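You operate a simulated robot arm through the tools that you are given. There is no shell and no other tool. Be economical: measure what you need, move in short steps, check, and stop when the job is done.

The job below is to be done with a simulated robot arm. You get a single attempt, and the scene is never put back.

Task
Put one of the folded grey cloths from the optics bench top on the parts bench top. Take the red block and put it on the sample bench top. Open the upper drawer of the grey console, put the blue level on the optics bench top away in the inside of the upper drawer of the grey console, then shut the drawer. Press the button four of the grey control box three times. Take the brown holder and leave it on the blue card. Open the orange lid of the warm box. Do these in any order. Set down upright: red block.

Only the result counts: the job must be done as asked and must still hold three seconds after the hand-in. Knocking over, shifting, dropping, spilling or breaking anything else fails it. A push-on lid holds only when it is set on centred and level and pressed home; a screw cap is set on level and turned clockwise until tight. Flat cloth is picked up by pressing the open fingertips on it (5 to 10 N) and closing them slowly along it; thin cloth reads only 2 to 8 mm in the jaws.

Robot
A 7-joint arm with a fingered hand on a trunk, on a base that drives. Base frame: it is fixed to the floor where the robot stands at the start and does not move with it; the origin is under the middle of the robot, x ahead of it, y to its left, z up. Readings come in mm, degrees, newtons and seconds.
Its first joint turns from -166.0 to 166.0 degrees. Places, roughly: blue card [-1250, -500, 750]; blue level [500, -250, 750]; brown holder [-1250, 0, 750]; button four of the grey control box [-900, 300, 800]; folded grey cloth (8x6x2 cm) [600, 100, 800]; inside of the upper drawer of the grey console [1000, -5100, 600]; orange lid of the warm box [600, 900, 1000]; parts bench top [-1200, -4500, 900]; red block [500, 500, 750]; sample bench top [-1200, -2300, 900]; upper drawer of the grey console [900, -5100, 700]. Payload 4 kg.
The TCP is the grasp point between the finger pads, 30 mm short of the fingertips. In the tool frame z runs along the fingers and y along their closing line. The gripper opens to 104 mm. The gripper's body begins 35 mm behind the TCP. The gripper is a hand of 4 fingers: y runs from the thumb to the fingers, the wrist lies at [-15, -113, -190] in the tool frame, and closing takes about 1.5 s.
Orientation is told as [roll, pitch, yaw] about the base's x, y, z axes, in that order, counted from this pose: with the fingers straight down and the wrist toward the robot, the tool's x, y and z point along [0, 1, 0], [1, 0, 0] and [0, 0, -1] of the base frame.

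Tools
- The arm moves only by the tool move_arm. Its arguments are lists of equal length, an entry for each row: "offset": the shift along the tool's x, y, z in m, a list of three; "rot": the turn, a rotation vector about the tool's x, y, z in degrees, a list of three. In form: {"offset": [[x, y, z], ...], "rot": [[ax, ay, az], ...]}. A call has 1 to 12 rows; each row shifts and turns the commanded pose from where the row before left it, along the tool's axes as they then stand. "jaw" is the finger opening in m, from 0 to 0.104, set as the call begins (left out, the last holds). A row lasts 0.2 s, in which the tool goes at most 50 mm and 8.6 degrees; a call with a longer step from one row to the next is refused whole, and so is a gripper value outside its range. Where a pose cannot be reached the arm comes as near as it can. A force on the tool above 40 N (or 10 N above the force at the start of the call, whichever is more), or a blocked arm, ends the call early, and 0.2 s more pass. Each finger travels about 153 mm/s and halts on what it meets, pressing with about 33 N; the grip force reading is that of the motor and also rises with nothing between the fingers. The clock runs only during rows and for 0.2 s after the last one: add rows that do not move to give the fingers time. The reply holds the time, the measured pose of the TCP, the force on the tool along the base axes, the opening and the grip force, in the units named above and with some noise, with the torque about the TCP (base axes, N m) and any sound that the robot's microphone picked up.
- Cameras (640 x 400 px; columns grow to the right, rows downward): "scene" is now at [278.6, 284.9, 1271.6]; the picture's right is [0.91, -0.40, -0.00], its down [-0.06, -0.13, -0.99] and it looks along [0.40, 0.91, -0.14] (base axes); focal length 214 px, centre (320, 200). "wrist" rides on the gripper at [61, -92, -131] in the tool frame; the picture's right is [-0.81, 0.28, -0.52], its down [-0.53, -0.71, 0.45] and it looks along [-0.24, 0.64, 0.72] (tool axes); focal length 275 px, centre (320, 200). There is no depth. A picture from a camera that has moved, and an enlarged one, comes with that camera's place and axes in the base frame and with its lens.
- snapshot(camera): a new picture of that camera. The clock stands still meanwhile.
- drive_base(legs): drives the robot by 1 to 6 legs, each [ahead, left, turn to the left] in mm, mm and degrees, along the robot's own axes; the way and the turn of a leg run together, so that a leg with both is an arc; at most 1500 mm and 180 degrees a leg. The arm and the cameras ride along, it lands a little off, and it stops where it bumps. It gives what a move gives.
- finger_targets(index, middle, ring, thumb_bend, thumb_turn): sets how far each is bent, from 0 (flat) to 1 (curled in); at 0.3 the hand is open as for a grip, at 0.7 the pads meet at the TCP. One left out holds its place. A second passes; each finger stops where it meets its share of the squeeze, and holds until it gets a number again. A gripper value or a shape takes the hand back. It gives what a move gives, with no picture; readings hold the bend of each and the force on the fingers (four entries, about 0 where the hand has none), thumb and palm. thumb_turn goes from beside the hand (0) to across from the fingers (1), as for a grip.
- grasp_type(shape): the hand has 4 fingers and takes this shape, open, in about a second: jaw (thumb against the fingers, like two jaws); tri (thumb and two fingers); tip (a fingertip pinch); poke (one finger out to press); point (the index stretched); flat (the hand flat); cup (the hand cupped); fist (a fist). The gripper value then closes the fingers along that shape, each until it touches; the sizes above hold for jaw. It gives what a move gives, with no picture.
- pan_tilt(pan, tilt): turns the head with the scene camera to pan (to the left, within 143 degrees either way) and tilt (down, from -29 to 69), counted from straight ahead of the robot. It gives what a move gives.
- inspect(camera, box): a new picture of the part [left, top, right, bottom] of that camera's present view, enlarged. The clock stands still meanwhile.
- close_job(): hands the job in; it is judged then, once.

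Work in short steps. Places have to be worked out from the pictures, the camera data and where the tool is seen: move nearer, look again, correct. Check each grasp and each placing, and mend what went wrong. You have 186 turns and 164 pictures in all, those below and enlarged ones among them. Open the gripper and draw the arm clear of the work before you hand the job in, unless the task says otherwise; then end with one line.

The tools are called after "Request:" as name(argument=value, ...) on one line, values as JSON. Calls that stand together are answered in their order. move_arm: Moves the arm, as the interface text tells. Its arguments: {"type":"object","properties":{"offset":{"type":"array","items":{"type":"array","items":{"type":"number"}}},"rot":{"type":"array","items":{"type":"array","items":{"type":"number"}}},"jaw":{"type":"number"}},"required":["offset","rot"]} The other tools are called the same way: grasp_type (shape) gives the hand a shape; finger_targets (index, middle, ring, thumb_bend, thumb_turn) moves the fingers one by one; drive_base (legs) drives the base; pan_tilt (pan, tilt) turns the head that bears the scene camera; snapshot (camera) takes a picture; inspect (camera, box) takes an enlarged picture of a part of a camera's view; close_job () hands the job in.

At the start:

```text
time_s: 0.0
tool_pos: [171.3, 325.1, 1316.7]
tool_rot: [0.2, 0.3, 0.5]
ft_force: [-66.9, 35.8, 10.5]
ft_torque: [0.2, 0.52, -0.12]
opening: 84.9
grip_force: 0.0
shape: jaw
bend: [0.3, 0.57, 0.65, 0.3, 0.98]
finger forces: [0.0, 0.0, 0.1, 0.0, 0.0, 0.0]
robot x, y, heading: [0.1, -1.3, 0.0]
head pan, tilt: [72.0, 7.5]
```

scene: 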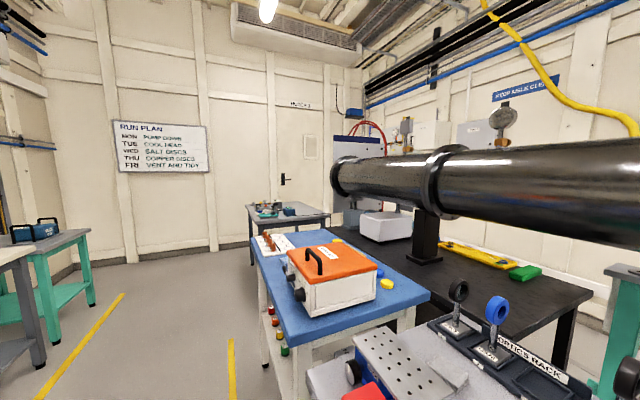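
wrist: 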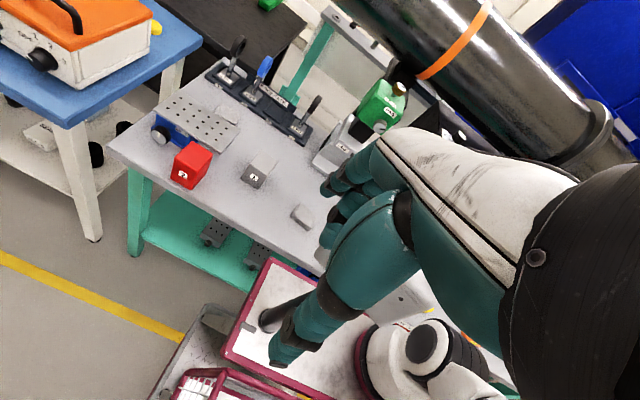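

I begin by looking at the front workbench with the head turned ahead and down.

Request:
pan_tilt(pan=10, tilt=40)

Request:
snapshot(camera="scene")

```text
time_s: 1.3
tool_pos: [173.5, 325.6, 1315.9]
tool_rot: [0.2, 0.3, 0.5]
ft_force: [0.1, 0.0, 0.4]
ft_torque: [0.04, -0.01, 0.01]
opening: 103.9
grip_force: 0.0
shape: jaw
bend: [0.3, 0.3, 0.3, 0.3, 0.98]
finger forces: [0.0, 0.1, 0.1, 0.1, 0.0, 0.0]
robot x, y, heading: [3.3, -1.6, 0.0]
head pan, tilt: [10.0, 40.0]
```

```text
161 pictures are left
camera scene: at [324.9, 214.9, 1221.0], right [0.17, -0.98, 0.0], down [-0.63, -0.11, -0.77], along [0.75, 0.13, -0.64], focal length 214 px, centre (320, 200)
```

scene: 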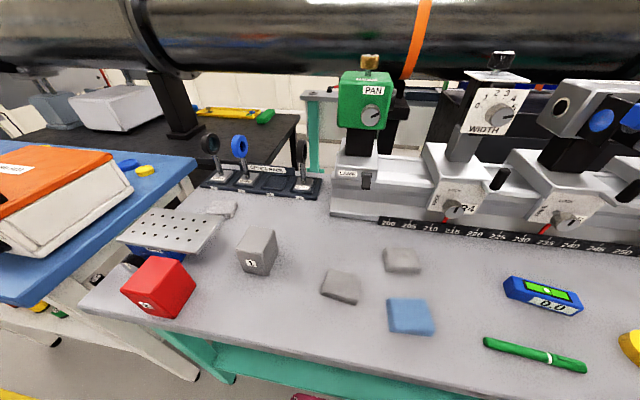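

The optics bench is well seen. Next I look round at the rest of the room.

Request:
pan_tilt(pan=140, tilt=25)

Request:
snapshot(camera="scene")

Request:
pan_tilt(pan=-140, tilt=20)

Request:
snapshot(camera="scene")

Request:
pan_tilt(pan=-80, tilt=15)

Request:
snapshot(camera="scene")

```text
time_s: 3.4
tool_pos: [172.7, 325.5, 1315.9]
tool_rot: [0.2, 0.3, 0.6]
ft_force: [-4.3, 0.2, 7.3]
ft_torque: [-0.23, -0.4, -0.15]
opening: 103.9
grip_force: 0.0
shape: jaw
bend: [0.3, 0.3, 0.31, 0.3, 0.98]
finger forces: [0.1, 0.0, 0.0, 0.1, 0.1, 0.1]
robot x, y, heading: [0.6, -1.4, -0.2]
head pan, tilt: [140.0, 25.0]
```

```text
160 pictures are left
camera scene: at [171.1, 259.7, 1243.7], right [0.65, 0.76, 0.0], down [0.33, -0.28, -0.9], along [-0.69, 0.59, -0.43], focal length 214 px, centre (320, 200)
```

scene: 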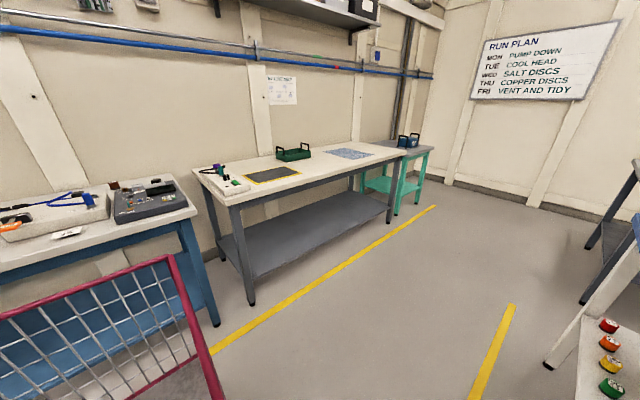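

```text
time_s: 7.3
tool_pos: [172.1, 324.6, 1315.2]
tool_rot: [0.2, 0.2, 0.5]
ft_force: [-0.2, 0.4, 0.6]
ft_torque: [-0.03, 0.0, -0.01]
opening: 104.1
grip_force: 0.0
shape: jaw
bend: [0.3, 0.3, 0.3, 0.3, 0.98]
finger forces: [0.0, 0.0, 0.0, 0.0, 0.1, 0.0]
robot x, y, heading: [-1.4, 2.2, 0.1]
head pan, tilt: [-140.0, 20.0]
```

```text
159 pictures are left
camera scene: at [169.8, 140.2, 1252.4], right [-0.64, 0.77, 0.0], down [0.26, 0.22, -0.94], along [-0.72, -0.6, -0.34], focal length 214 px, centre (320, 200)
```

scene: 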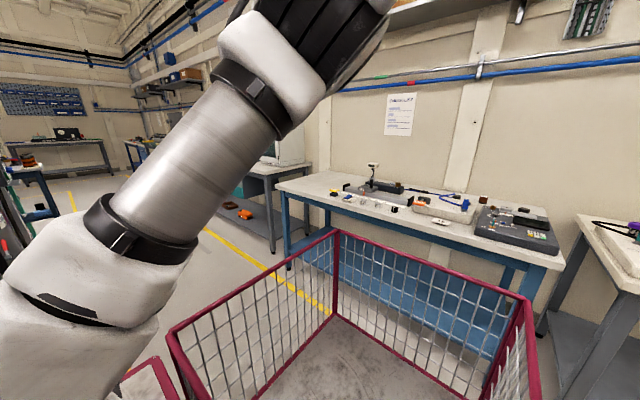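

```text
time_s: 8.6
tool_pos: [172.3, 324.8, 1314.3]
tool_rot: [0.2, 0.3, 0.5]
ft_force: [-0.1, 1.5, 0.6]
ft_torque: [0.04, -0.03, -0.04]
opening: 104.2
grip_force: 0.1
shape: jaw
bend: [0.3, 0.3, 0.3, 0.3, 0.98]
finger forces: [0.1, 0.0, 0.1, 0.0, 0.1, 0.0]
robot x, y, heading: [1.0, 0.5, 0.0]
head pan, tilt: [-80.0, 15.0]
```

```text
158 pictures are left
camera scene: at [257.3, 108.1, 1260.5], right [-0.98, -0.17, 0.0], down [-0.04, 0.26, -0.97], along [0.17, -0.95, -0.26], focal length 214 px, centre (320, 200)
```

scene: 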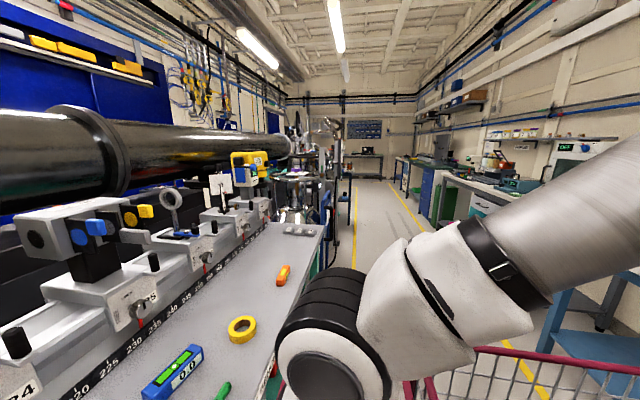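

I'd like to know the robot's own footprint, so I look down at the base front and back.

Request:
pan_tilt(pan=140, tilt=69)

Request:
snapshot(camera="scene")

Request:
pan_tilt(pan=40, tilt=65)

Request:
snapshot(camera="scene")

```text
time_s: 11.8
tool_pos: [173.2, 326.0, 1314.8]
tool_rot: [0.1, 0.3, 0.5]
ft_force: [0.7, 0.6, -0.5]
ft_torque: [-0.02, -0.02, -0.02]
opening: 103.7
grip_force: 0.0
shape: jaw
bend: [0.3, 0.3, 0.3, 0.3, 0.98]
finger forces: [0.0, 0.0, 0.0, 0.0, 0.1, 0.0]
robot x, y, heading: [2.0, -4.7, 0.1]
head pan, tilt: [140.0, 68.8]
```

```text
157 pictures are left
camera scene: at [198.3, 236.1, 1184.9], right [0.64, 0.77, 0.0], down [0.71, -0.6, -0.36], along [-0.28, 0.23, -0.93], focal length 214 px, centre (320, 200)
```

scene: 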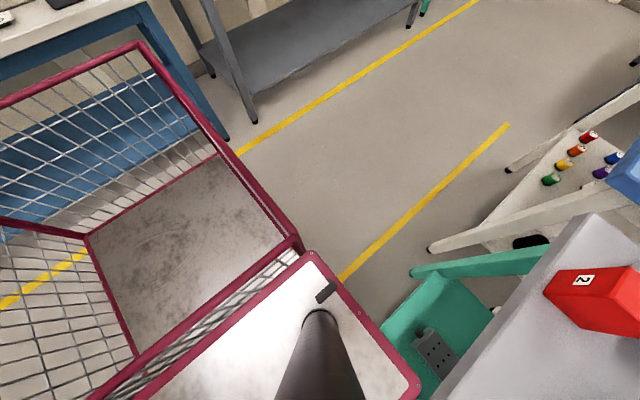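

```text
time_s: 13.5
tool_pos: [171.8, 324.9, 1315.9]
tool_rot: [0.3, 0.3, 0.5]
ft_force: [0.0, -0.4, -0.4]
ft_torque: [0.01, 0.02, 0.0]
opening: 104.1
grip_force: 0.0
shape: jaw
bend: [0.3, 0.3, 0.3, 0.3, 0.98]
finger forces: [0.0, 0.1, 0.1, 0.0, 0.0, 0.0]
robot x, y, heading: [0.5, -0.4, -0.1]
head pan, tilt: [40.0, 65.0]
```

```text
156 pictures are left
camera scene: at [287.6, 239.1, 1188.7], right [0.64, -0.77, 0.0], down [-0.69, -0.58, -0.42], along [0.32, 0.27, -0.91], focal length 214 px, centre (320, 200)
```

scene: 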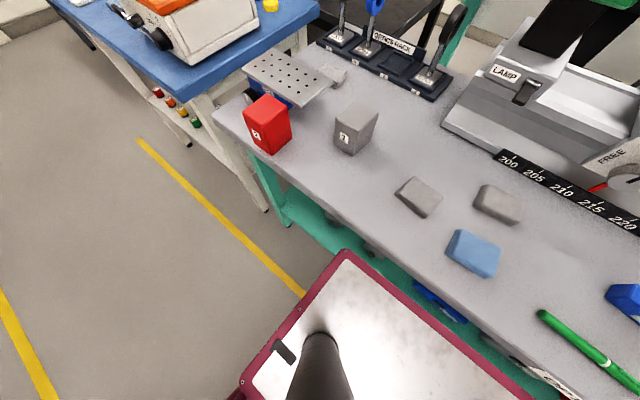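

The base is about 0.5 m wide and over 1 m long with a basket behind, so it fits the aisle best lengthwise. I'll back off slightly, slide left toward the open floor at y≈2300, and turn to face -y there.

Request:
drive_base(legs=[[-50, 0, 0], [0, 900, 0]])

Request:
pan_tilt(pan=50, tilt=30)

Request:
snapshot(camera="scene")

```text
time_s: 18.8
tool_pos: [123.2, 1225.4, 1316.0]
tool_rot: [0.2, 0.2, 0.6]
ft_force: [-0.4, -0.2, 0.0]
ft_torque: [0.01, 0.0, -0.02]
opening: 104.0
grip_force: 0.0
shape: jaw
bend: [0.3, 0.3, 0.3, 0.3, 0.98]
finger forces: [0.0, 0.1, 0.0, 0.1, 0.1, 0.0]
robot x, y, heading: [-52.2, 900.6, 0.2]
head pan, tilt: [40.0, 65.0]
```

```text
time_s: 19.8
tool_pos: [122.1, 1224.6, 1315.3]
tool_rot: [0.2, 0.3, 0.5]
ft_force: [0.3, -0.2, 0.0]
ft_torque: [-0.03, 0.02, 0.02]
opening: 103.6
grip_force: 0.1
shape: jaw
bend: [0.3, 0.3, 0.3, 0.3, 0.98]
finger forces: [0.1, 0.1, 0.0, 0.0, 0.1, 0.0]
robot x, y, heading: [-51.0, 900.9, 0.5]
head pan, tilt: [50.0, 30.0]
```

```text
155 pictures are left
camera scene: at [249.0, 1169.4, 1236.3], right [0.77, -0.64, 0.0], down [-0.32, -0.38, -0.87], along [0.56, 0.66, -0.5], focal length 214 px, centre (320, 200)
```

scene: 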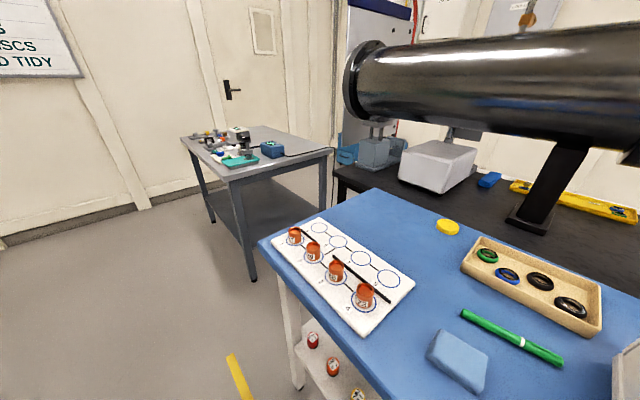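

The robot stands in front of the blue bench; I look at the warm box just ahead while here.

Request:
pan_tilt(pan=-10, tilt=40)

Request:
snapshot(camera="scene")

Request:
snapshot(camera="wrist")

```text
time_s: 21.1
tool_pos: [123.0, 1226.2, 1314.6]
tool_rot: [0.1, 0.3, 0.7]
ft_force: [0.3, -1.1, -0.7]
ft_torque: [0.02, 0.03, 0.02]
opening: 104.0
grip_force: 0.1
shape: jaw
bend: [0.3, 0.3, 0.3, 0.3, 0.98]
finger forces: [0.0, 0.0, 0.0, 0.1, 0.1, 0.0]
robot x, y, heading: [-48.2, 904.2, 0.3]
head pan, tilt: [-10.0, 40.0]
```

```text
154 pictures are left
camera scene: at [274.7, 1085.5, 1221.0], right [-0.17, -0.99, 0.0], down [-0.63, 0.11, -0.77], along [0.75, -0.13, -0.64], focal length 214 px, centre (320, 200)
```

scene: 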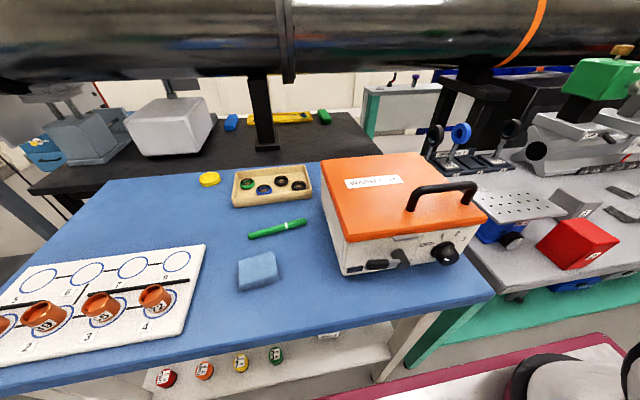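

```text
153 pictures are left
camera wrist: at [31.4, 1284.9, 1445.7], right [0.29, -0.81, 0.51], down [-0.71, -0.54, -0.45], along [0.64, -0.23, -0.73], focal length 275 px, centre (320, 200)
```

wrist: 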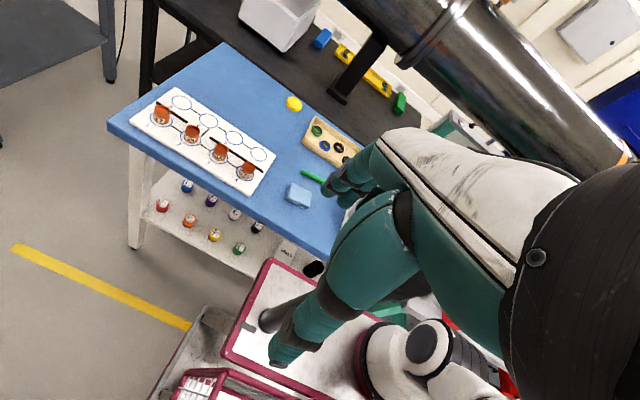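

Handle of the lid triangulates to about [504, 851, 1018], hinge on the far side. I continue to y≈2200, move a bit forward there, and turn right 90°.

Request:
drive_base(legs=[[0, 1300, 0], [70, 0, 0], [0, 0, -90]])

Request:
pan_tilt(pan=0, tilt=25)

Request:
snapshot(camera="scene")

```text
time_s: 32.1
tool_pos: [337.1, 2030.3, 1315.4]
tool_rot: [0.2, 0.3, -89.2]
ft_force: [0.6, 0.3, 0.6]
ft_torque: [0.02, -0.02, -0.02]
opening: 104.2
grip_force: 0.1
shape: jaw
bend: [0.3, 0.3, 0.3, 0.3, 0.98]
finger forces: [0.0, 0.0, 0.0, 0.0, 0.0, 0.0]
robot x, y, heading: [11.9, 2201.6, -89.9]
head pan, tilt: [-10.0, 40.0]
```

```text
time_s: 32.8
tool_pos: [337.1, 2029.7, 1316.5]
tool_rot: [0.2, 0.3, -89.1]
ft_force: [-0.5, -0.7, 0.4]
ft_torque: [0.05, 0.01, 0.02]
opening: 103.8
grip_force: 0.1
shape: jaw
bend: [0.3, 0.3, 0.3, 0.3, 0.98]
finger forces: [0.0, 0.0, 0.1, 0.0, 0.0, 0.0]
robot x, y, heading: [12.9, 2199.2, -89.8]
head pan, tilt: [0.0, 25.0]
```

```text
152 pictures are left
camera scene: at [214.1, 1869.7, 1244.2], right [-1.0, 0.0, 0.0], down [0.0, 0.42, -0.91], along [0.0, -0.91, -0.42], focal length 214 px, centre (320, 200)
```

scene: 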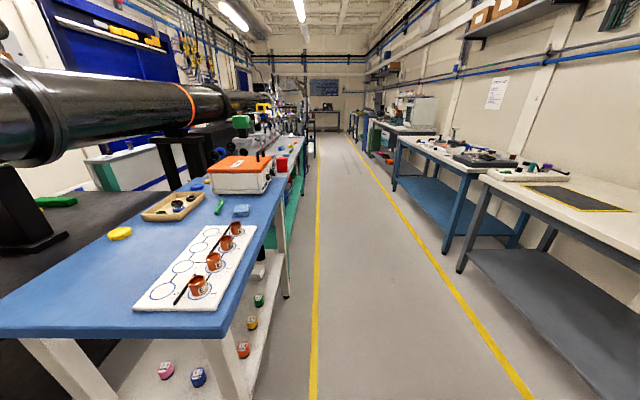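

The aisle is clear. I move sideways to x≈-250 and forward to y≈860 beside the warm box.

Request:
drive_base(legs=[[0, -260, 0], [1340, 0, 0]])

Request:
pan_tilt(pan=65, tilt=30)

Request:
snapshot(camera="scene")

```text
time_s: 41.0
tool_pos: [87.7, 703.3, 1315.7]
tool_rot: [0.2, 0.2, -88.9]
ft_force: [-0.2, 0.0, -1.4]
ft_torque: [-0.02, -0.04, 0.01]
opening: 103.9
grip_force: 0.0
shape: jaw
bend: [0.3, 0.3, 0.3, 0.3, 0.98]
finger forces: [0.0, 0.0, 0.0, 0.0, 0.0, 0.1]
robot x, y, heading: [-237.0, 875.4, -89.6]
head pan, tilt: [0.0, 25.0]
```

```text
time_s: 42.3
tool_pos: [87.5, 702.4, 1316.0]
tool_rot: [0.2, 0.4, -88.9]
ft_force: [0.7, -0.2, 0.1]
ft_torque: [-0.02, 0.02, 0.02]
opening: 104.1
grip_force: 0.0
shape: jaw
bend: [0.3, 0.3, 0.3, 0.3, 0.98]
finger forces: [0.1, 0.0, 0.0, 0.1, 0.1, 0.0]
robot x, y, heading: [-239.9, 873.8, -89.2]
head pan, tilt: [65.0, 30.0]
```

```text
151 pictures are left
camera scene: at [46.3, 597.2, 1236.4], right [-0.41, -0.91, 0.0], down [-0.46, 0.21, -0.87], along [0.79, -0.36, -0.5], focal length 214 px, centre (320, 200)
```

scene: 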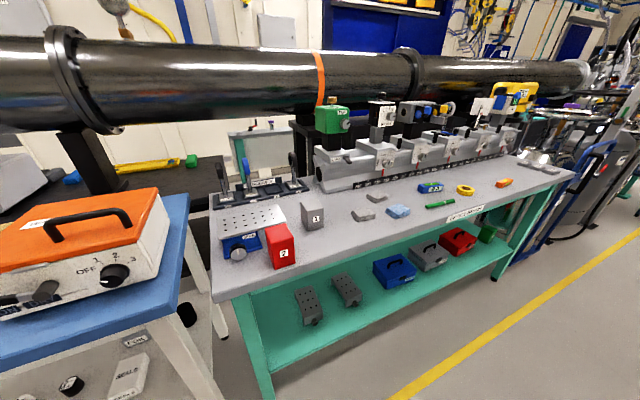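

The handle re-measures at about [508, 849, 1018]. I turn the tool by 89° so its closing line runs along x, staying high.

Request:
move_arm(offset=[[0, 0, 0], [0, 0, 0], [0, 0, 0], [0, 0, 0], [0, 0, 0], [0, 0, 0], [0, 0, 0], [0, 0, 0], [0, 0, 0], [0, 0, 0], [0, 0, 0]], rot=[[0, 0, -8.1], [0, 0, -8.1], [0, 0, -8.1], [0, 0, -8.1], [0, 0, -8.1], [0, 0, -8.1], [0, 0, -8.1], [0, 0, -8.1], [0, 0, -8.1], [0, 0, -8.1], [0, 0, -8.1]], jaw=0.104)

```text
time_s: 44.7
tool_pos: [86.3, 702.1, 1316.2]
tool_rot: [0.3, -0.3, 0.4]
ft_force: [-0.7, 0.7, 0.2]
ft_torque: [-0.03, 0.04, 0.01]
opening: 103.8
grip_force: 0.1
shape: jaw
bend: [0.3, 0.3, 0.3, 0.3, 0.98]
finger forces: [0.0, 0.0, 0.0, 0.0, 0.0, 0.0]
robot x, y, heading: [-238.3, 872.7, -89.2]
head pan, tilt: [65.0, 30.0]
```

Move to above the handle at about [490, 850, 1130].

Request:
move_arm(offset=[[0.0148, 0.0404, 0.0186], [0.0148, 0.0404, 0.0186], [0.0148, 0.0404, 0.0186], [0.0148, 0.0404, 0.0186], [0.0148, 0.0404, 0.0186], [0.0148, 0.0404, 0.0186], [0.0148, 0.0404, 0.0186], [0.0148, 0.0404, 0.0186], [0.0148, 0.0404, 0.0186], [0.0148, 0.0404, 0.0186]], rot=[[0, 0, 0], [0, 0, 0], [0, 0, 0], [0, 0, 0], [0, 0, 0], [0, 0, 0], [0, 0, 0], [0, 0, 0], [0, 0, 0], [0, 0, 0]])

Request:
pan_tilt(pan=115, tilt=22)

Request:
snapshot(camera="wrist")

Request:
snapshot(camera="scene")

```text
time_s: 46.9
tool_pos: [424.2, 831.8, 1357.8]
tool_rot: [3.0, -15.1, -0.7]
ft_force: [-0.3, 0.1, 1.0]
ft_torque: [-0.02, -0.01, -0.02]
opening: 104.1
grip_force: 0.0
shape: jaw
bend: [0.3, 0.3, 0.3, 0.3, 0.98]
finger forces: [0.0, 0.1, 0.1, 0.0, 0.1, 0.0]
robot x, y, heading: [-239.8, 869.5, -89.3]
head pan, tilt: [65.0, 30.0]
stopped in row 10: the arm was blocked; the commanded pose is now the measured one
```

```text
time_s: 48.1
tool_pos: [427.2, 833.0, 1351.1]
tool_rot: [2.9, -14.7, -0.3]
ft_force: [-0.5, -0.2, 0.1]
ft_torque: [-0.01, 0.02, 0.0]
opening: 103.9
grip_force: 0.0
shape: jaw
bend: [0.3, 0.3, 0.3, 0.3, 0.98]
finger forces: [0.1, 0.0, 0.0, 0.0, 0.0, 0.0]
robot x, y, heading: [-242.5, 870.9, -89.4]
head pan, tilt: [115.0, 22.0]
```

```text
150 pictures are left
camera wrist: at [305.0, 889.1, 1455.9], right [0.14, -0.84, 0.53], down [-0.57, -0.5, -0.65], along [0.81, -0.21, -0.55], focal length 275 px, centre (320, 200)
```

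wrist: 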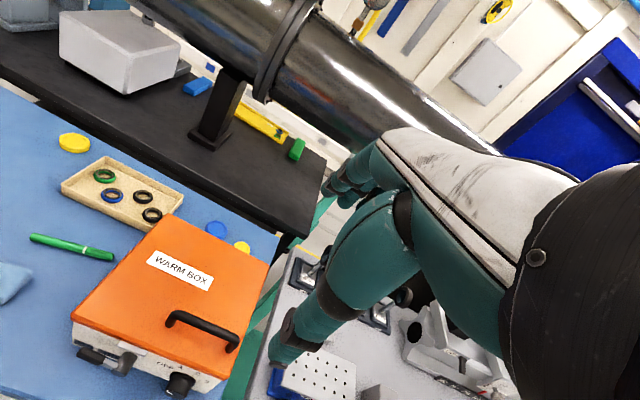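

```text
149 pictures are left
camera scene: at [34.0, 604.3, 1205.5], right [-0.4, -0.92, 0.0], down [-0.71, 0.31, -0.63], along [0.58, -0.25, -0.78], focal length 214 px, centre (320, 200)
```

scene: 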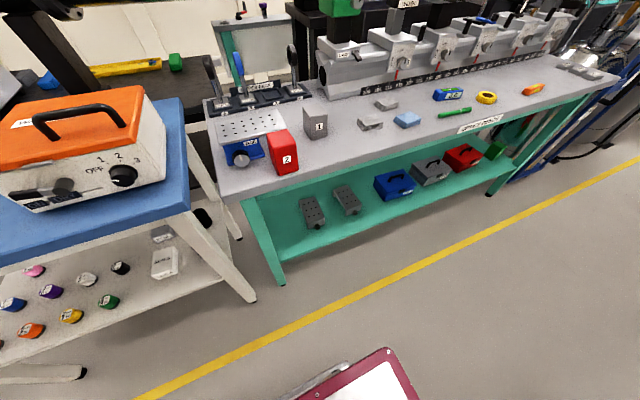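

The arm stopped short and the head camera does not seem to have turned; something may be touching. I take a look around with the head the other way.

Request:
pan_tilt(pan=40, tilt=0)

Request:
snapshot(camera="scene")

```text
time_s: 49.5
tool_pos: [429.6, 832.2, 1343.8]
tool_rot: [2.7, -14.1, -0.5]
ft_force: [-0.3, 0.2, 0.0]
ft_torque: [-0.01, -0.02, -0.03]
opening: 104.0
grip_force: 0.1
shape: jaw
bend: [0.3, 0.3, 0.3, 0.3, 0.98]
finger forces: [0.1, 0.0, 0.0, 0.0, 0.0, 0.1]
robot x, y, heading: [-239.1, 874.3, -89.5]
head pan, tilt: [40.0, 0.0]
```

```text
148 pictures are left
camera scene: at [13.6, 555.6, 1263.8], right [-0.85, -0.53, 0.0], down [-0.12, 0.19, -0.97], along [0.51, -0.83, -0.23], focal length 214 px, centre (320, 200)
```

scene: 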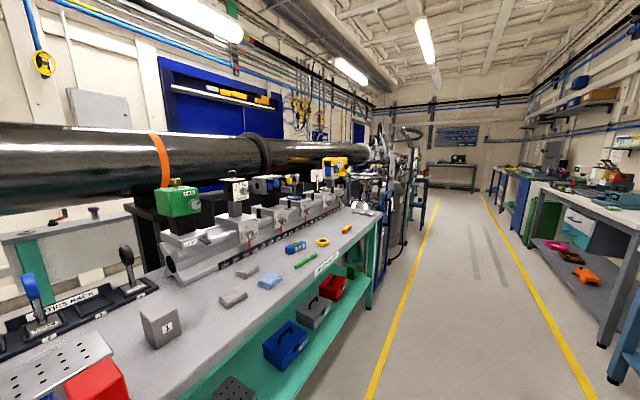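

The head was nudged by the forearm: the arm's elbow lies right of the mast and the forearm pressed on it. So I won't reach to the left; I draw the hand back now, and will work on the front and right side only.

Request:
move_arm(offset=[[-0.005, -0.04, 0], [-0.01, -0.04, 0], [-0.015, -0.04, 0], [-0.015, -0.04, 0], [-0.015, -0.04, 0], [-0.015, -0.04, 0], [-0.015, -0.04, 0], [-0.015, -0.04, 0]], rot=[[0, 0, 0], [0, 0, 0], [0, 0, 0], [0, 0, 0], [0, 0, 0], [0, 0, 0], [0, 0, 0], [0, 0, 0]])

Request:
pan_tilt(pan=-20, tilt=20)

Request:
snapshot(camera="scene")

```text
time_s: 51.3
tool_pos: [121.7, 729.6, 1255.9]
tool_rot: [2.6, -13.4, -0.8]
ft_force: [0.4, 0.2, -0.5]
ft_torque: [0.0, 0.08, -0.01]
opening: 103.9
grip_force: 0.1
shape: jaw
bend: [0.3, 0.3, 0.3, 0.3, 0.98]
finger forces: [0.0, 0.1, 0.1, 0.1, 0.0, 0.0]
robot x, y, heading: [-239.9, 870.8, -89.4]
head pan, tilt: [40.0, 0.0]
```

```text
time_s: 52.6
tool_pos: [121.8, 729.8, 1255.0]
tool_rot: [2.6, -13.7, -0.8]
ft_force: [0.3, 0.2, 0.2]
ft_torque: [0.01, -0.01, 0.03]
opening: 103.8
grip_force: 0.1
shape: jaw
bend: [0.3, 0.3, 0.3, 0.3, 0.98]
finger forces: [0.1, 0.0, 0.1, 0.0, 0.0, 0.0]
robot x, y, heading: [-237.2, 872.8, -89.4]
head pan, tilt: [-20.0, 20.0]
```

```text
147 pictures are left
camera scene: at [-66.7, 546.9, 1252.4], right [-0.94, 0.33, 0.0], down [0.11, 0.32, -0.94], along [-0.31, -0.89, -0.34], focal length 214 px, centre (320, 200)
```

scene: 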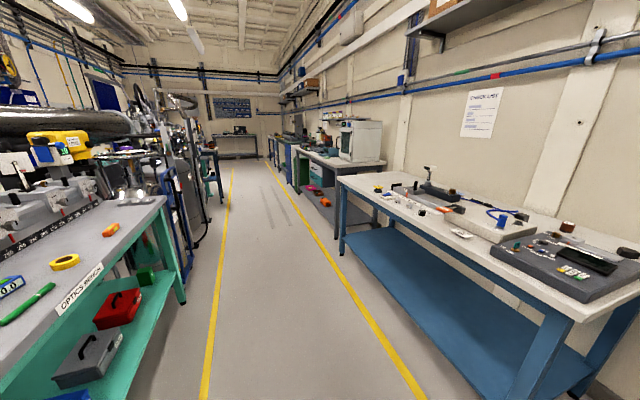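

Check where the arm links are now relative to the mast.

Request:
pan_tilt(pan=-110, tilt=20)

Request:
snapshot(camera="scene")

```text
time_s: 54.3
tool_pos: [122.3, 729.5, 1256.2]
tool_rot: [2.6, -13.6, -0.7]
ft_force: [-0.4, -1.1, 0.2]
ft_torque: [-0.03, 0.01, 0.02]
opening: 104.2
grip_force: 0.0
shape: jaw
bend: [0.3, 0.3, 0.3, 0.3, 0.98]
finger forces: [0.1, 0.0, 0.1, 0.1, 0.0, 0.0]
robot x, y, heading: [-238.7, 875.5, -89.6]
head pan, tilt: [-110.0, 20.0]
```

```text
146 pictures are left
camera scene: at [-123.7, 665.7, 1252.4], right [0.33, 0.94, 0.0], down [0.32, -0.11, -0.94], along [-0.89, 0.31, -0.34], focal length 214 px, centre (320, 200)
```

scene: 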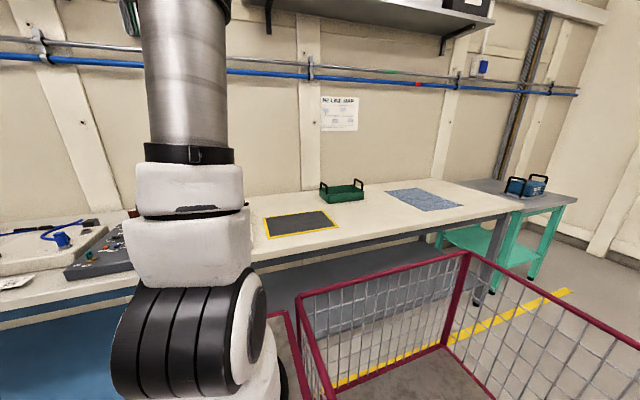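

Now I understand: the arm base is at the front right of the deck (robot frame ≈ (285,-130)), the mast at (240,200). Targets should be front-left rather than straight left. I raise the hand, level it, and bring it round in front of the mast.

Request:
move_arm(offset=[[0, 0, -0.045], [0, 0, -0.045], [0, 0.01, -0.045], [-0.04, 0.01, 0], [-0.045, 0.01, 0], [-0.045, 0.01, 0], [-0.045, 0, 0], [-0.045, 0, 0], [-0.045, 0, 0], [-0.045, 0, 0], [-0.045, 0, 0], [-0.045, 0, 0]], rot=[[6.8, -1.3, 0], [6.8, -1.3, 0], [0, 0, 0], [0, 0, 0], [0, 0, 0], [0, 0, 0], [0, 0, 0], [0, 0, 0], [0, 0, 0], [0, 0, 0], [0, 0, 0], [0, 0, 0]])

```text
time_s: 56.9
tool_pos: [143.3, 324.3, 1391.0]
tool_rot: [-0.2, 0.0, -0.4]
ft_force: [-0.1, 0.7, -0.2]
ft_torque: [-0.04, 0.01, 0.01]
opening: 104.1
grip_force: 0.1
shape: jaw
bend: [0.3, 0.3, 0.3, 0.3, 0.97]
finger forces: [0.0, 0.0, 0.0, 0.0, 0.0, 0.0]
robot x, y, heading: [-238.7, 876.2, -89.3]
head pan, tilt: [-110.0, 20.0]
```

The hand is now in front of the mast. I drive back and left so the lid handle lies front-left of the arm base.

Request:
drive_base(legs=[[-760, 0, 0], [0, 255, 0]])

Request:
pan_tilt(pan=40, tilt=25)

Request:
snapshot(camera="scene")

Request:
snapshot(camera="wrist")

```text
time_s: 62.4
tool_pos: [391.8, 1084.0, 1390.1]
tool_rot: [0.0, -0.1, -0.1]
ft_force: [0.7, 0.6, -0.4]
ft_torque: [-0.02, -0.02, 0.02]
opening: 104.0
grip_force: 0.2
shape: jaw
bend: [0.3, 0.3, 0.3, 0.3, 0.97]
finger forces: [0.0, 0.0, 0.0, 0.0, 0.0, 0.1]
robot x, y, heading: [10.4, 1624.8, -88.7]
head pan, tilt: [-110.0, 20.0]
```

```text
time_s: 64.8
tool_pos: [390.4, 1083.1, 1390.6]
tool_rot: [0.0, 0.0, -0.1]
ft_force: [-0.9, -0.1, 0.3]
ft_torque: [0.03, 0.0, -0.02]
opening: 104.1
grip_force: 0.0
shape: jaw
bend: [0.3, 0.3, 0.3, 0.3, 0.98]
finger forces: [0.0, 0.0, 0.0, 0.0, 0.0, 0.1]
robot x, y, heading: [6.5, 1630.8, -89.0]
head pan, tilt: [40.0, 25.0]
```

```text
145 pictures are left
camera scene: at [271.7, 1322.3, 1244.3], right [-0.76, -0.66, 0.0], down [-0.28, 0.32, -0.91], along [0.59, -0.68, -0.42], focal length 214 px, centre (320, 200)
```

scene: 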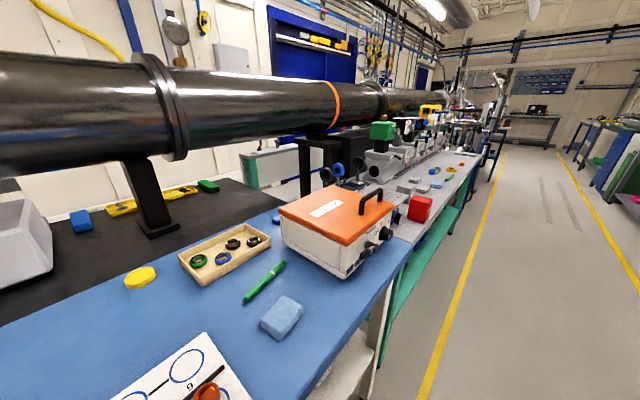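

```text
144 pictures are left
camera wrist: at [300.9, 1144.8, 1519.5], right [0.27, -0.81, 0.52], down [-0.71, -0.53, -0.45], along [0.64, -0.25, -0.72], focal length 275 px, centre (320, 200)
```

wrist: 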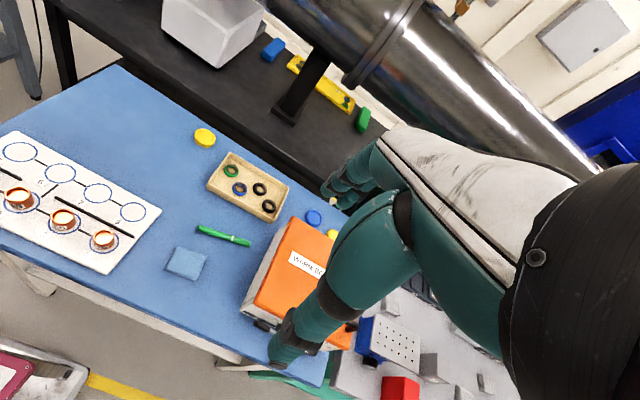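

Zoom on the handle to measure its ends.

Request:
inspect(camera="scene", box=[270, 170, 414, 260])

```text
4.44 times, centred on (342, 215) of scene
camera zoom: at [271.7, 1322.3, 1244.3], right [-0.76, -0.66, 0.0], down [-0.28, 0.32, -0.91], along [0.59, -0.68, -0.42], focal length 953 px, centre (222, 133)
```

zoom: 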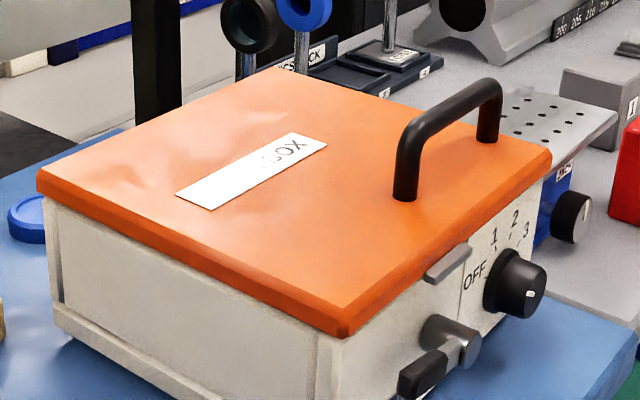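

Handle spans y≈795–881 at x≈507, top z≈1020. I move above it to z≈1110.

Request:
move_arm(offset=[[-0.0272, 0.013, 0.031], [-0.0272, 0.013, 0.031], [-0.0272, 0.013, 0.031], [-0.0272, 0.013, 0.031], [-0.0272, 0.013, 0.031], [-0.0272, 0.013, 0.031], [-0.0272, 0.013, 0.031], [-0.0272, 0.013, 0.031], [-0.0272, 0.013, 0.031]], rot=[[0, 0, 0], [0, 0, 0], [0, 0, 0], [0, 0, 0], [0, 0, 0], [0, 0, 0], [0, 0, 0], [0, 0, 0], [0, 0, 0]])

Request:
inspect(camera="scene", box=[270, 120, 462, 240])

Request:
snapshot(camera="wrist")

```text
time_s: 66.8
tool_pos: [506.6, 837.5, 1111.1]
tool_rot: [-0.2, 0.0, -0.1]
ft_force: [-0.4, 0.6, -0.1]
ft_torque: [-0.05, 0.01, -0.04]
opening: 104.0
grip_force: 0.1
shape: jaw
bend: [0.3, 0.3, 0.3, 0.3, 0.97]
finger forces: [0.0, 0.0, 0.0, 0.0, 0.0, 0.0]
robot x, y, heading: [4.8, 1627.0, -89.1]
head pan, tilt: [40.0, 25.0]
```

```text
3.33 times, centred on (366, 180) of scene
camera zoom: at [271.6, 1322.6, 1244.4], right [-0.76, -0.66, 0.0], down [-0.28, 0.32, -0.91], along [0.59, -0.68, -0.42], focal length 715 px, centre (167, 267)
```

zoom: 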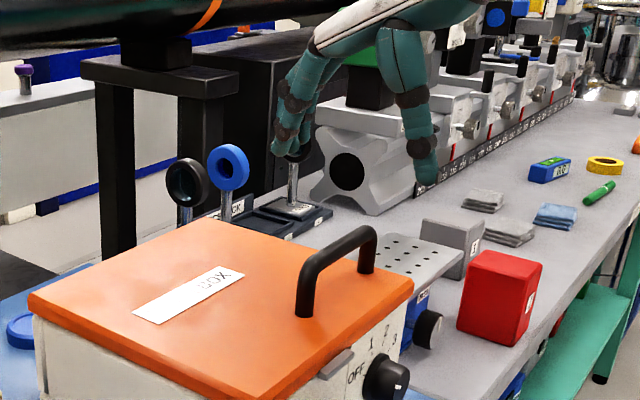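

```text
141 pictures are left
camera wrist: at [416.6, 899.6, 1240.7], right [0.27, -0.81, 0.52], down [-0.71, -0.53, -0.45], along [0.64, -0.25, -0.72], focal length 275 px, centre (320, 200)
```

wrist: 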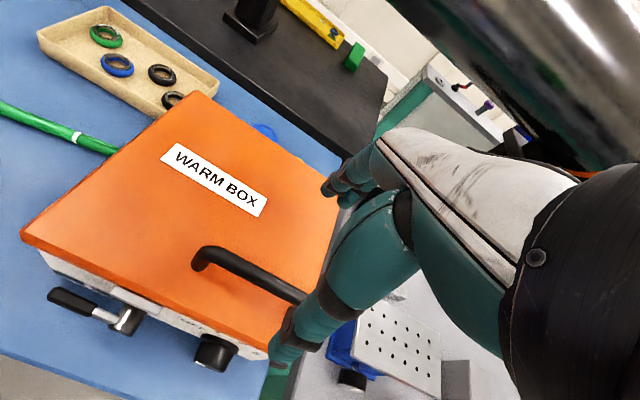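

The hand straddles the handle. I lower to z≈1012 and then close.

Request:
move_arm(offset=[[0, 0, 0.03], [0, 0, 0.03], [0, 0, 0.025], [0, 0, 0.014]], rot=[[0, 0, 0], [0, 0, 0], [0, 0, 0], [0, 0, 0]])

Request:
inspect(camera="scene", box=[270, 150, 462, 270])

```text
time_s: 67.8
tool_pos: [508.1, 838.1, 1013.6]
tool_rot: [-0.1, -0.1, -0.1]
ft_force: [-0.7, 0.2, 7.1]
ft_torque: [-0.05, -0.39, 0.03]
opening: 103.5
grip_force: 0.0
shape: jaw
bend: [0.3, 0.3, 0.3, 0.3, 0.98]
finger forces: [0.0, 6.9, 0.1, 0.0, 0.0, 0.0]
robot x, y, heading: [5.9, 1627.3, -89.1]
head pan, tilt: [40.0, 25.0]
```

```text
3.33 times, centred on (366, 210) of scene
camera zoom: at [271.6, 1322.5, 1244.4], right [-0.76, -0.66, 0.0], down [-0.28, 0.32, -0.91], along [0.59, -0.68, -0.42], focal length 715 px, centre (167, 167)
```

zoom: 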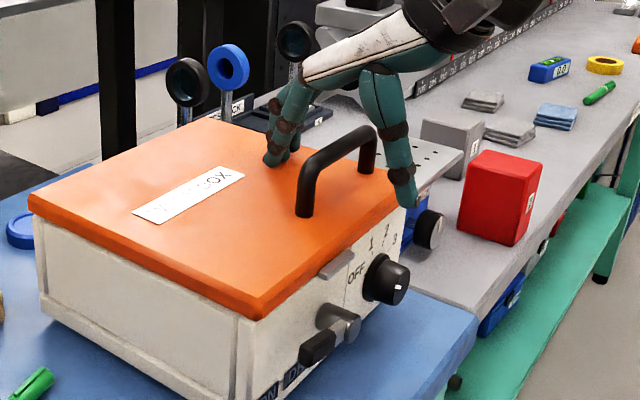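

Fingertip touches the lid lightly; I raise 5 mm and close on the handle.

Request:
move_arm(offset=[[0, 0, -0.006], [0, 0, 0], [0, 0, 0], [0, 0, 0], [0, 0, 0], [0, 0, 0], [0, 0, 0], [0, 0, 0]], rot=[[0, 0, 0], [0, 0, 0], [0, 0, 0], [0, 0, 0], [0, 0, 0], [0, 0, 0], [0, 0, 0], [0, 0, 0]], jaw=0.0)

Request:
inspect(camera="scene", box=[270, 150, 462, 270])

```text
time_s: 68.5
tool_pos: [496.3, 833.6, 1017.5]
tool_rot: [-0.1, 0.6, -0.3]
ft_force: [-33.3, 8.9, 5.7]
ft_torque: [-0.04, -0.1, 0.19]
opening: 11.1
grip_force: 33.7
shape: jaw
bend: [0.76, 0.48, 0.44, 0.49, 1.0]
finger forces: [0.0, 0.0, 0.1, 0.1, 28.6, 0.0]
robot x, y, heading: [7.0, 1631.2, -88.9]
head pan, tilt: [40.0, 25.0]
stopped in row 3: the force on the tool passed its limit at 42 N (the readings are from after the stop); the commanded pose is now the measured one
```

```text
3.33 times, centred on (366, 210) of scene
camera zoom: at [268.9, 1322.6, 1244.8], right [-0.76, -0.65, 0.0], down [-0.28, 0.32, -0.91], along [0.59, -0.69, -0.42], focal length 715 px, centre (167, 167)
```

zoom: 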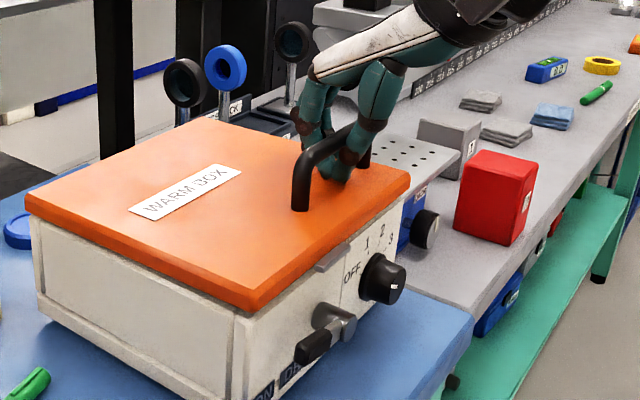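

Thumb pressed the bar first; I let the other fingers finish closing.

Request:
move_arm(offset=[[0, 0, 0], [0, 0, 0], [0, 0, 0], [0, 0, 0], [0, 0, 0], [0, 0, 0]], rot=[[0, 0, 0], [0, 0, 0], [0, 0, 0], [0, 0, 0], [0, 0, 0], [0, 0, 0]], jaw=0.0)

```text
time_s: 69.3
tool_pos: [495.5, 832.4, 1017.4]
tool_rot: [0.0, 0.7, -0.4]
ft_force: [-29.0, 10.0, 5.7]
ft_torque: [-0.01, -0.14, 0.2]
opening: 11.4
grip_force: 32.8
shape: jaw
bend: [0.76, 0.48, 0.44, 0.49, 1.0]
finger forces: [0.0, 0.0, 0.0, 0.0, 24.7, 0.0]
robot x, y, heading: [3.6, 1628.3, -89.4]
head pan, tilt: [40.0, 25.0]
stopped in row 3: the force on the tool passed its limit at 46 N (the readings are from after the stop); the commanded pose is now the measured one
```

I reopen and look closely before re-gripping.

Request:
move_arm(offset=[[0, 0, 0], [0, 0, 0], [0, 0, 0], [0, 0, 0]], rot=[[0, 0, 0], [0, 0, 0], [0, 0, 0], [0, 0, 0]], jaw=0.05)

Request:
inspect(camera="scene", box=[326, 160, 422, 220])

Request:
inspect(camera="wrist", box=[150, 200, 470, 400])

```text
time_s: 70.3
tool_pos: [500.3, 833.2, 1017.3]
tool_rot: [-0.2, 0.4, -0.4]
ft_force: [-0.1, -0.5, -0.8]
ft_torque: [0.02, 0.01, -0.06]
opening: 49.7
grip_force: 0.1
shape: jaw
bend: [0.74, 0.45, 0.42, 0.71, 1.0]
finger forces: [0.0, 0.0, 0.0, 0.1, 0.0, 0.1]
robot x, y, heading: [4.8, 1632.2, -89.0]
head pan, tilt: [40.0, 25.0]
```

```text
6.67 times, centred on (374, 190) of scene
camera zoom: at [270.7, 1322.0, 1244.3], right [-0.76, -0.65, 0.0], down [-0.28, 0.32, -0.91], along [0.59, -0.69, -0.42], focal length 1430 px, centre (-40, 267)
```

zoom: 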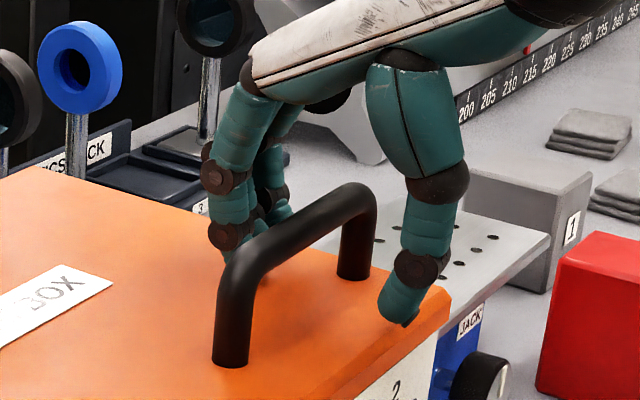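

```text
2.00 times, centred on (310, 300) of wrist
camera zoom: at [410.7, 895.2, 1147.8], right [0.27, -0.81, 0.52], down [-0.72, -0.53, -0.45], along [0.64, -0.25, -0.73], focal length 551 px, centre (340, 0)
```

zoom: 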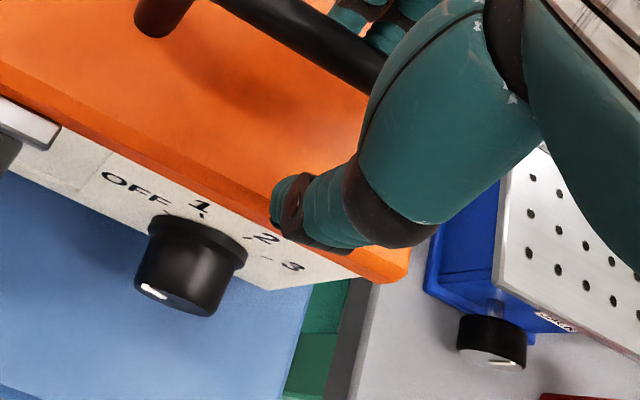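

I reopen wholly, recentre, then close the fingers alone to see where they meet the bar.

Request:
move_arm(offset=[[0.004, 0.004, 0], [0, 0, 0], [0, 0, 0], [0, 0, 0]], rot=[[0, 0, 0.4], [0, 0, 0], [0, 0, 0], [0, 0, 0]], jaw=0.104)

Request:
finger_targets(index=0.7, middle=0.7, ring=0.7, thumb_bend=0.3, thumb_turn=1.0)

Request:
inspect(camera="scene", box=[326, 160, 422, 220])

```text
time_s: 71.3
tool_pos: [503.5, 837.9, 1017.3]
tool_rot: [-0.2, 0.6, -0.8]
ft_force: [-0.3, 0.0, -0.6]
ft_torque: [0.0, 0.01, 0.03]
opening: 103.6
grip_force: 0.1
shape: jaw
bend: [0.3, 0.3, 0.3, 0.3, 0.98]
finger forces: [0.0, 0.1, 0.1, 0.1, 0.0, 0.0]
robot x, y, heading: [6.5, 1630.5, -89.3]
head pan, tilt: [40.0, 25.0]
```

```text
time_s: 72.3
tool_pos: [504.2, 837.2, 1017.6]
tool_rot: [-0.2, 0.6, -0.8]
ft_force: [-1.3, 0.0, 0.1]
ft_torque: [0.0, 0.01, 0.01]
opening: 51.8
grip_force: 0.1
shape: fingers
bend: [0.7, 0.7, 0.7, 0.3, 0.97]
finger forces: [0.0, 0.0, 0.1, 0.0, 0.0, 0.0]
robot x, y, heading: [6.4, 1624.8, -89.0]
head pan, tilt: [40.0, 25.0]
```

```text
6.67 times, centred on (374, 190) of scene
camera zoom: at [270.6, 1322.0, 1244.3], right [-0.76, -0.65, 0.0], down [-0.28, 0.32, -0.91], along [0.59, -0.69, -0.42], focal length 1430 px, centre (-40, 267)
```

zoom: 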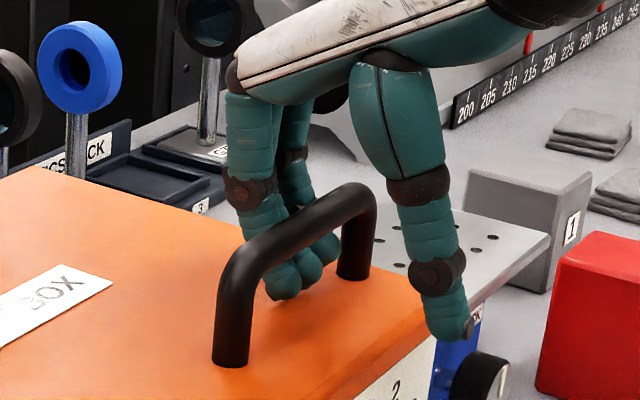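

The fingers slipped under the bar and hook it. I bend the thumb partly to cage it and begin lifting along the hinge arc (hinge ≈ x 691, z 960).

Request:
finger_targets(thumb_bend=0.5)

Request:
move_arm(offset=[[0, 0.007, -0.023], [0, 0.009, -0.023], [0, 0.014, -0.021], [0, 0.017, -0.019]], rot=[[0, 0, 0], [0, 0, 0], [0, 0, 0], [0, 0, 0]])

Request:
inspect(camera="scene", box=[270, 130, 430, 230])

```text
time_s: 73.3
tool_pos: [504.1, 837.1, 1017.3]
tool_rot: [-0.3, 0.5, -0.7]
ft_force: [0.7, 0.3, -0.3]
ft_torque: [-0.01, 0.02, 0.05]
opening: 26.9
grip_force: 0.1
shape: fingers
bend: [0.7, 0.7, 0.7, 0.5, 1.0]
finger forces: [0.1, 0.0, 0.0, 0.0, 0.1, 0.1]
robot x, y, heading: [7.7, 1628.5, -89.2]
head pan, tilt: [40.0, 25.0]
```

```text
time_s: 74.3
tool_pos: [551.6, 834.4, 1103.2]
tool_rot: [-0.2, 0.6, -0.9]
ft_force: [0.1, 0.4, -0.2]
ft_torque: [-0.01, -0.03, 0.02]
opening: 26.6
grip_force: 0.0
shape: fingers
bend: [0.7, 0.7, 0.7, 0.5, 1.0]
finger forces: [0.0, 0.1, 0.0, 0.0, 0.0, 0.0]
robot x, y, heading: [3.3, 1631.1, -89.4]
head pan, tilt: [40.0, 25.0]
```

```text
4.00 times, centred on (350, 180) of scene
camera zoom: at [270.2, 1321.8, 1244.3], right [-0.76, -0.65, 0.0], down [-0.28, 0.32, -0.91], along [0.59, -0.69, -0.42], focal length 858 px, centre (200, 280)
```

zoom: 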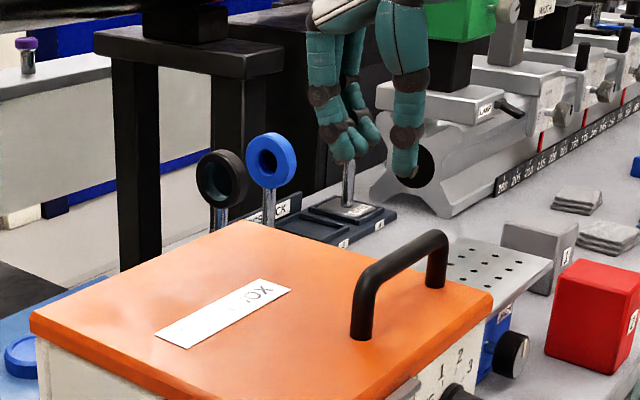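

The hook missed: re-solving with the wrist view puts the bar at x≈497, y≈815–898, top z≈1028 (lid top ≈984). I reopen, recentre at [496, 857] and go down again.

Request:
move_arm(offset=[[0, -0.02, -0.01], [0.011, -0.018, 0], [0.011, -0.018, 0], [0, 0, 0], [0, 0, 0.03], [0, 0, 0.03], [0, 0, 0.032]], rot=[[0, 0, 0], [0, 0, -0.4], [0, 0, -0.4], [0, 0, 0], [0, 0, 0], [0, 0, 0], [0, 0, 0]], jaw=0.104)

Request:
inspect(camera="scene", box=[306, 150, 434, 230])

```text
time_s: 75.9
tool_pos: [494.7, 860.3, 1022.7]
tool_rot: [-0.2, 0.5, 0.0]
ft_force: [-0.2, 0.7, 0.7]
ft_torque: [-0.02, 0.02, 0.02]
opening: 104.0
grip_force: 0.0
shape: jaw
bend: [0.3, 0.3, 0.3, 0.3, 0.98]
finger forces: [0.0, 0.0, 0.1, 0.1, 0.1, 0.0]
robot x, y, heading: [5.9, 1632.4, -89.3]
head pan, tilt: [40.0, 25.0]
```

```text
5.00 times, centred on (370, 190) of scene
camera zoom: at [270.6, 1322.2, 1244.3], right [-0.76, -0.65, 0.0], down [-0.28, 0.32, -0.91], along [0.59, -0.69, -0.42], focal length 1072 px, centre (70, 250)
```

zoom: 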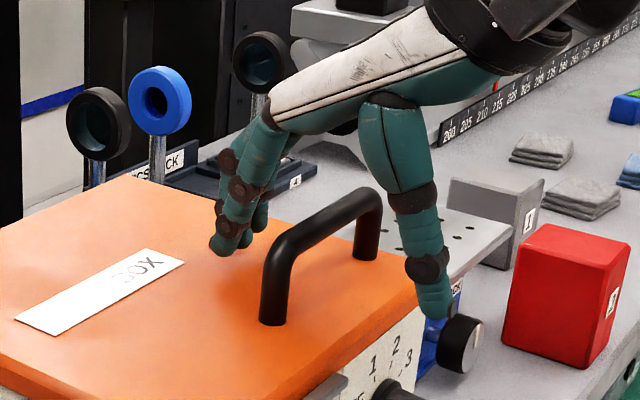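

Well straddled now. I close the hand.

Request:
move_arm(offset=[[0, 0, 0], [0, 0, 0], [0, 0, 0], [0, 0, 0], [0, 0, 0], [0, 0, 0], [0, 0, 0], [0, 0, 0]], rot=[[0, 0, 0], [0, 0, 0], [0, 0, 0], [0, 0, 0], [0, 0, 0], [0, 0, 0], [0, 0, 0], [0, 0, 0]], jaw=0.0)

Request:
inspect(camera="scene", box=[306, 150, 434, 230])

```text
time_s: 77.7
tool_pos: [495.4, 858.7, 1021.1]
tool_rot: [-0.1, 0.4, 0.0]
ft_force: [0.3, 1.6, -1.9]
ft_torque: [0.05, -0.03, 0.17]
opening: 0.0
grip_force: 32.9
shape: jaw
bend: [0.71, 0.7, 0.7, 0.49, 1.0]
finger forces: [7.7, 5.7, 4.6, 0.0, 19.5, 0.1]
robot x, y, heading: [5.7, 1632.6, -89.5]
head pan, tilt: [40.0, 25.0]
```

```text
5.00 times, centred on (370, 190) of scene
camera zoom: at [270.6, 1322.0, 1244.3], right [-0.76, -0.65, 0.0], down [-0.28, 0.32, -0.91], along [0.59, -0.69, -0.42], focal length 1072 px, centre (70, 250)
```

zoom: 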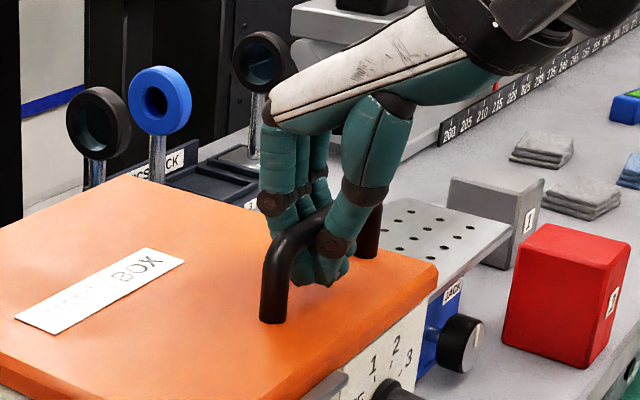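

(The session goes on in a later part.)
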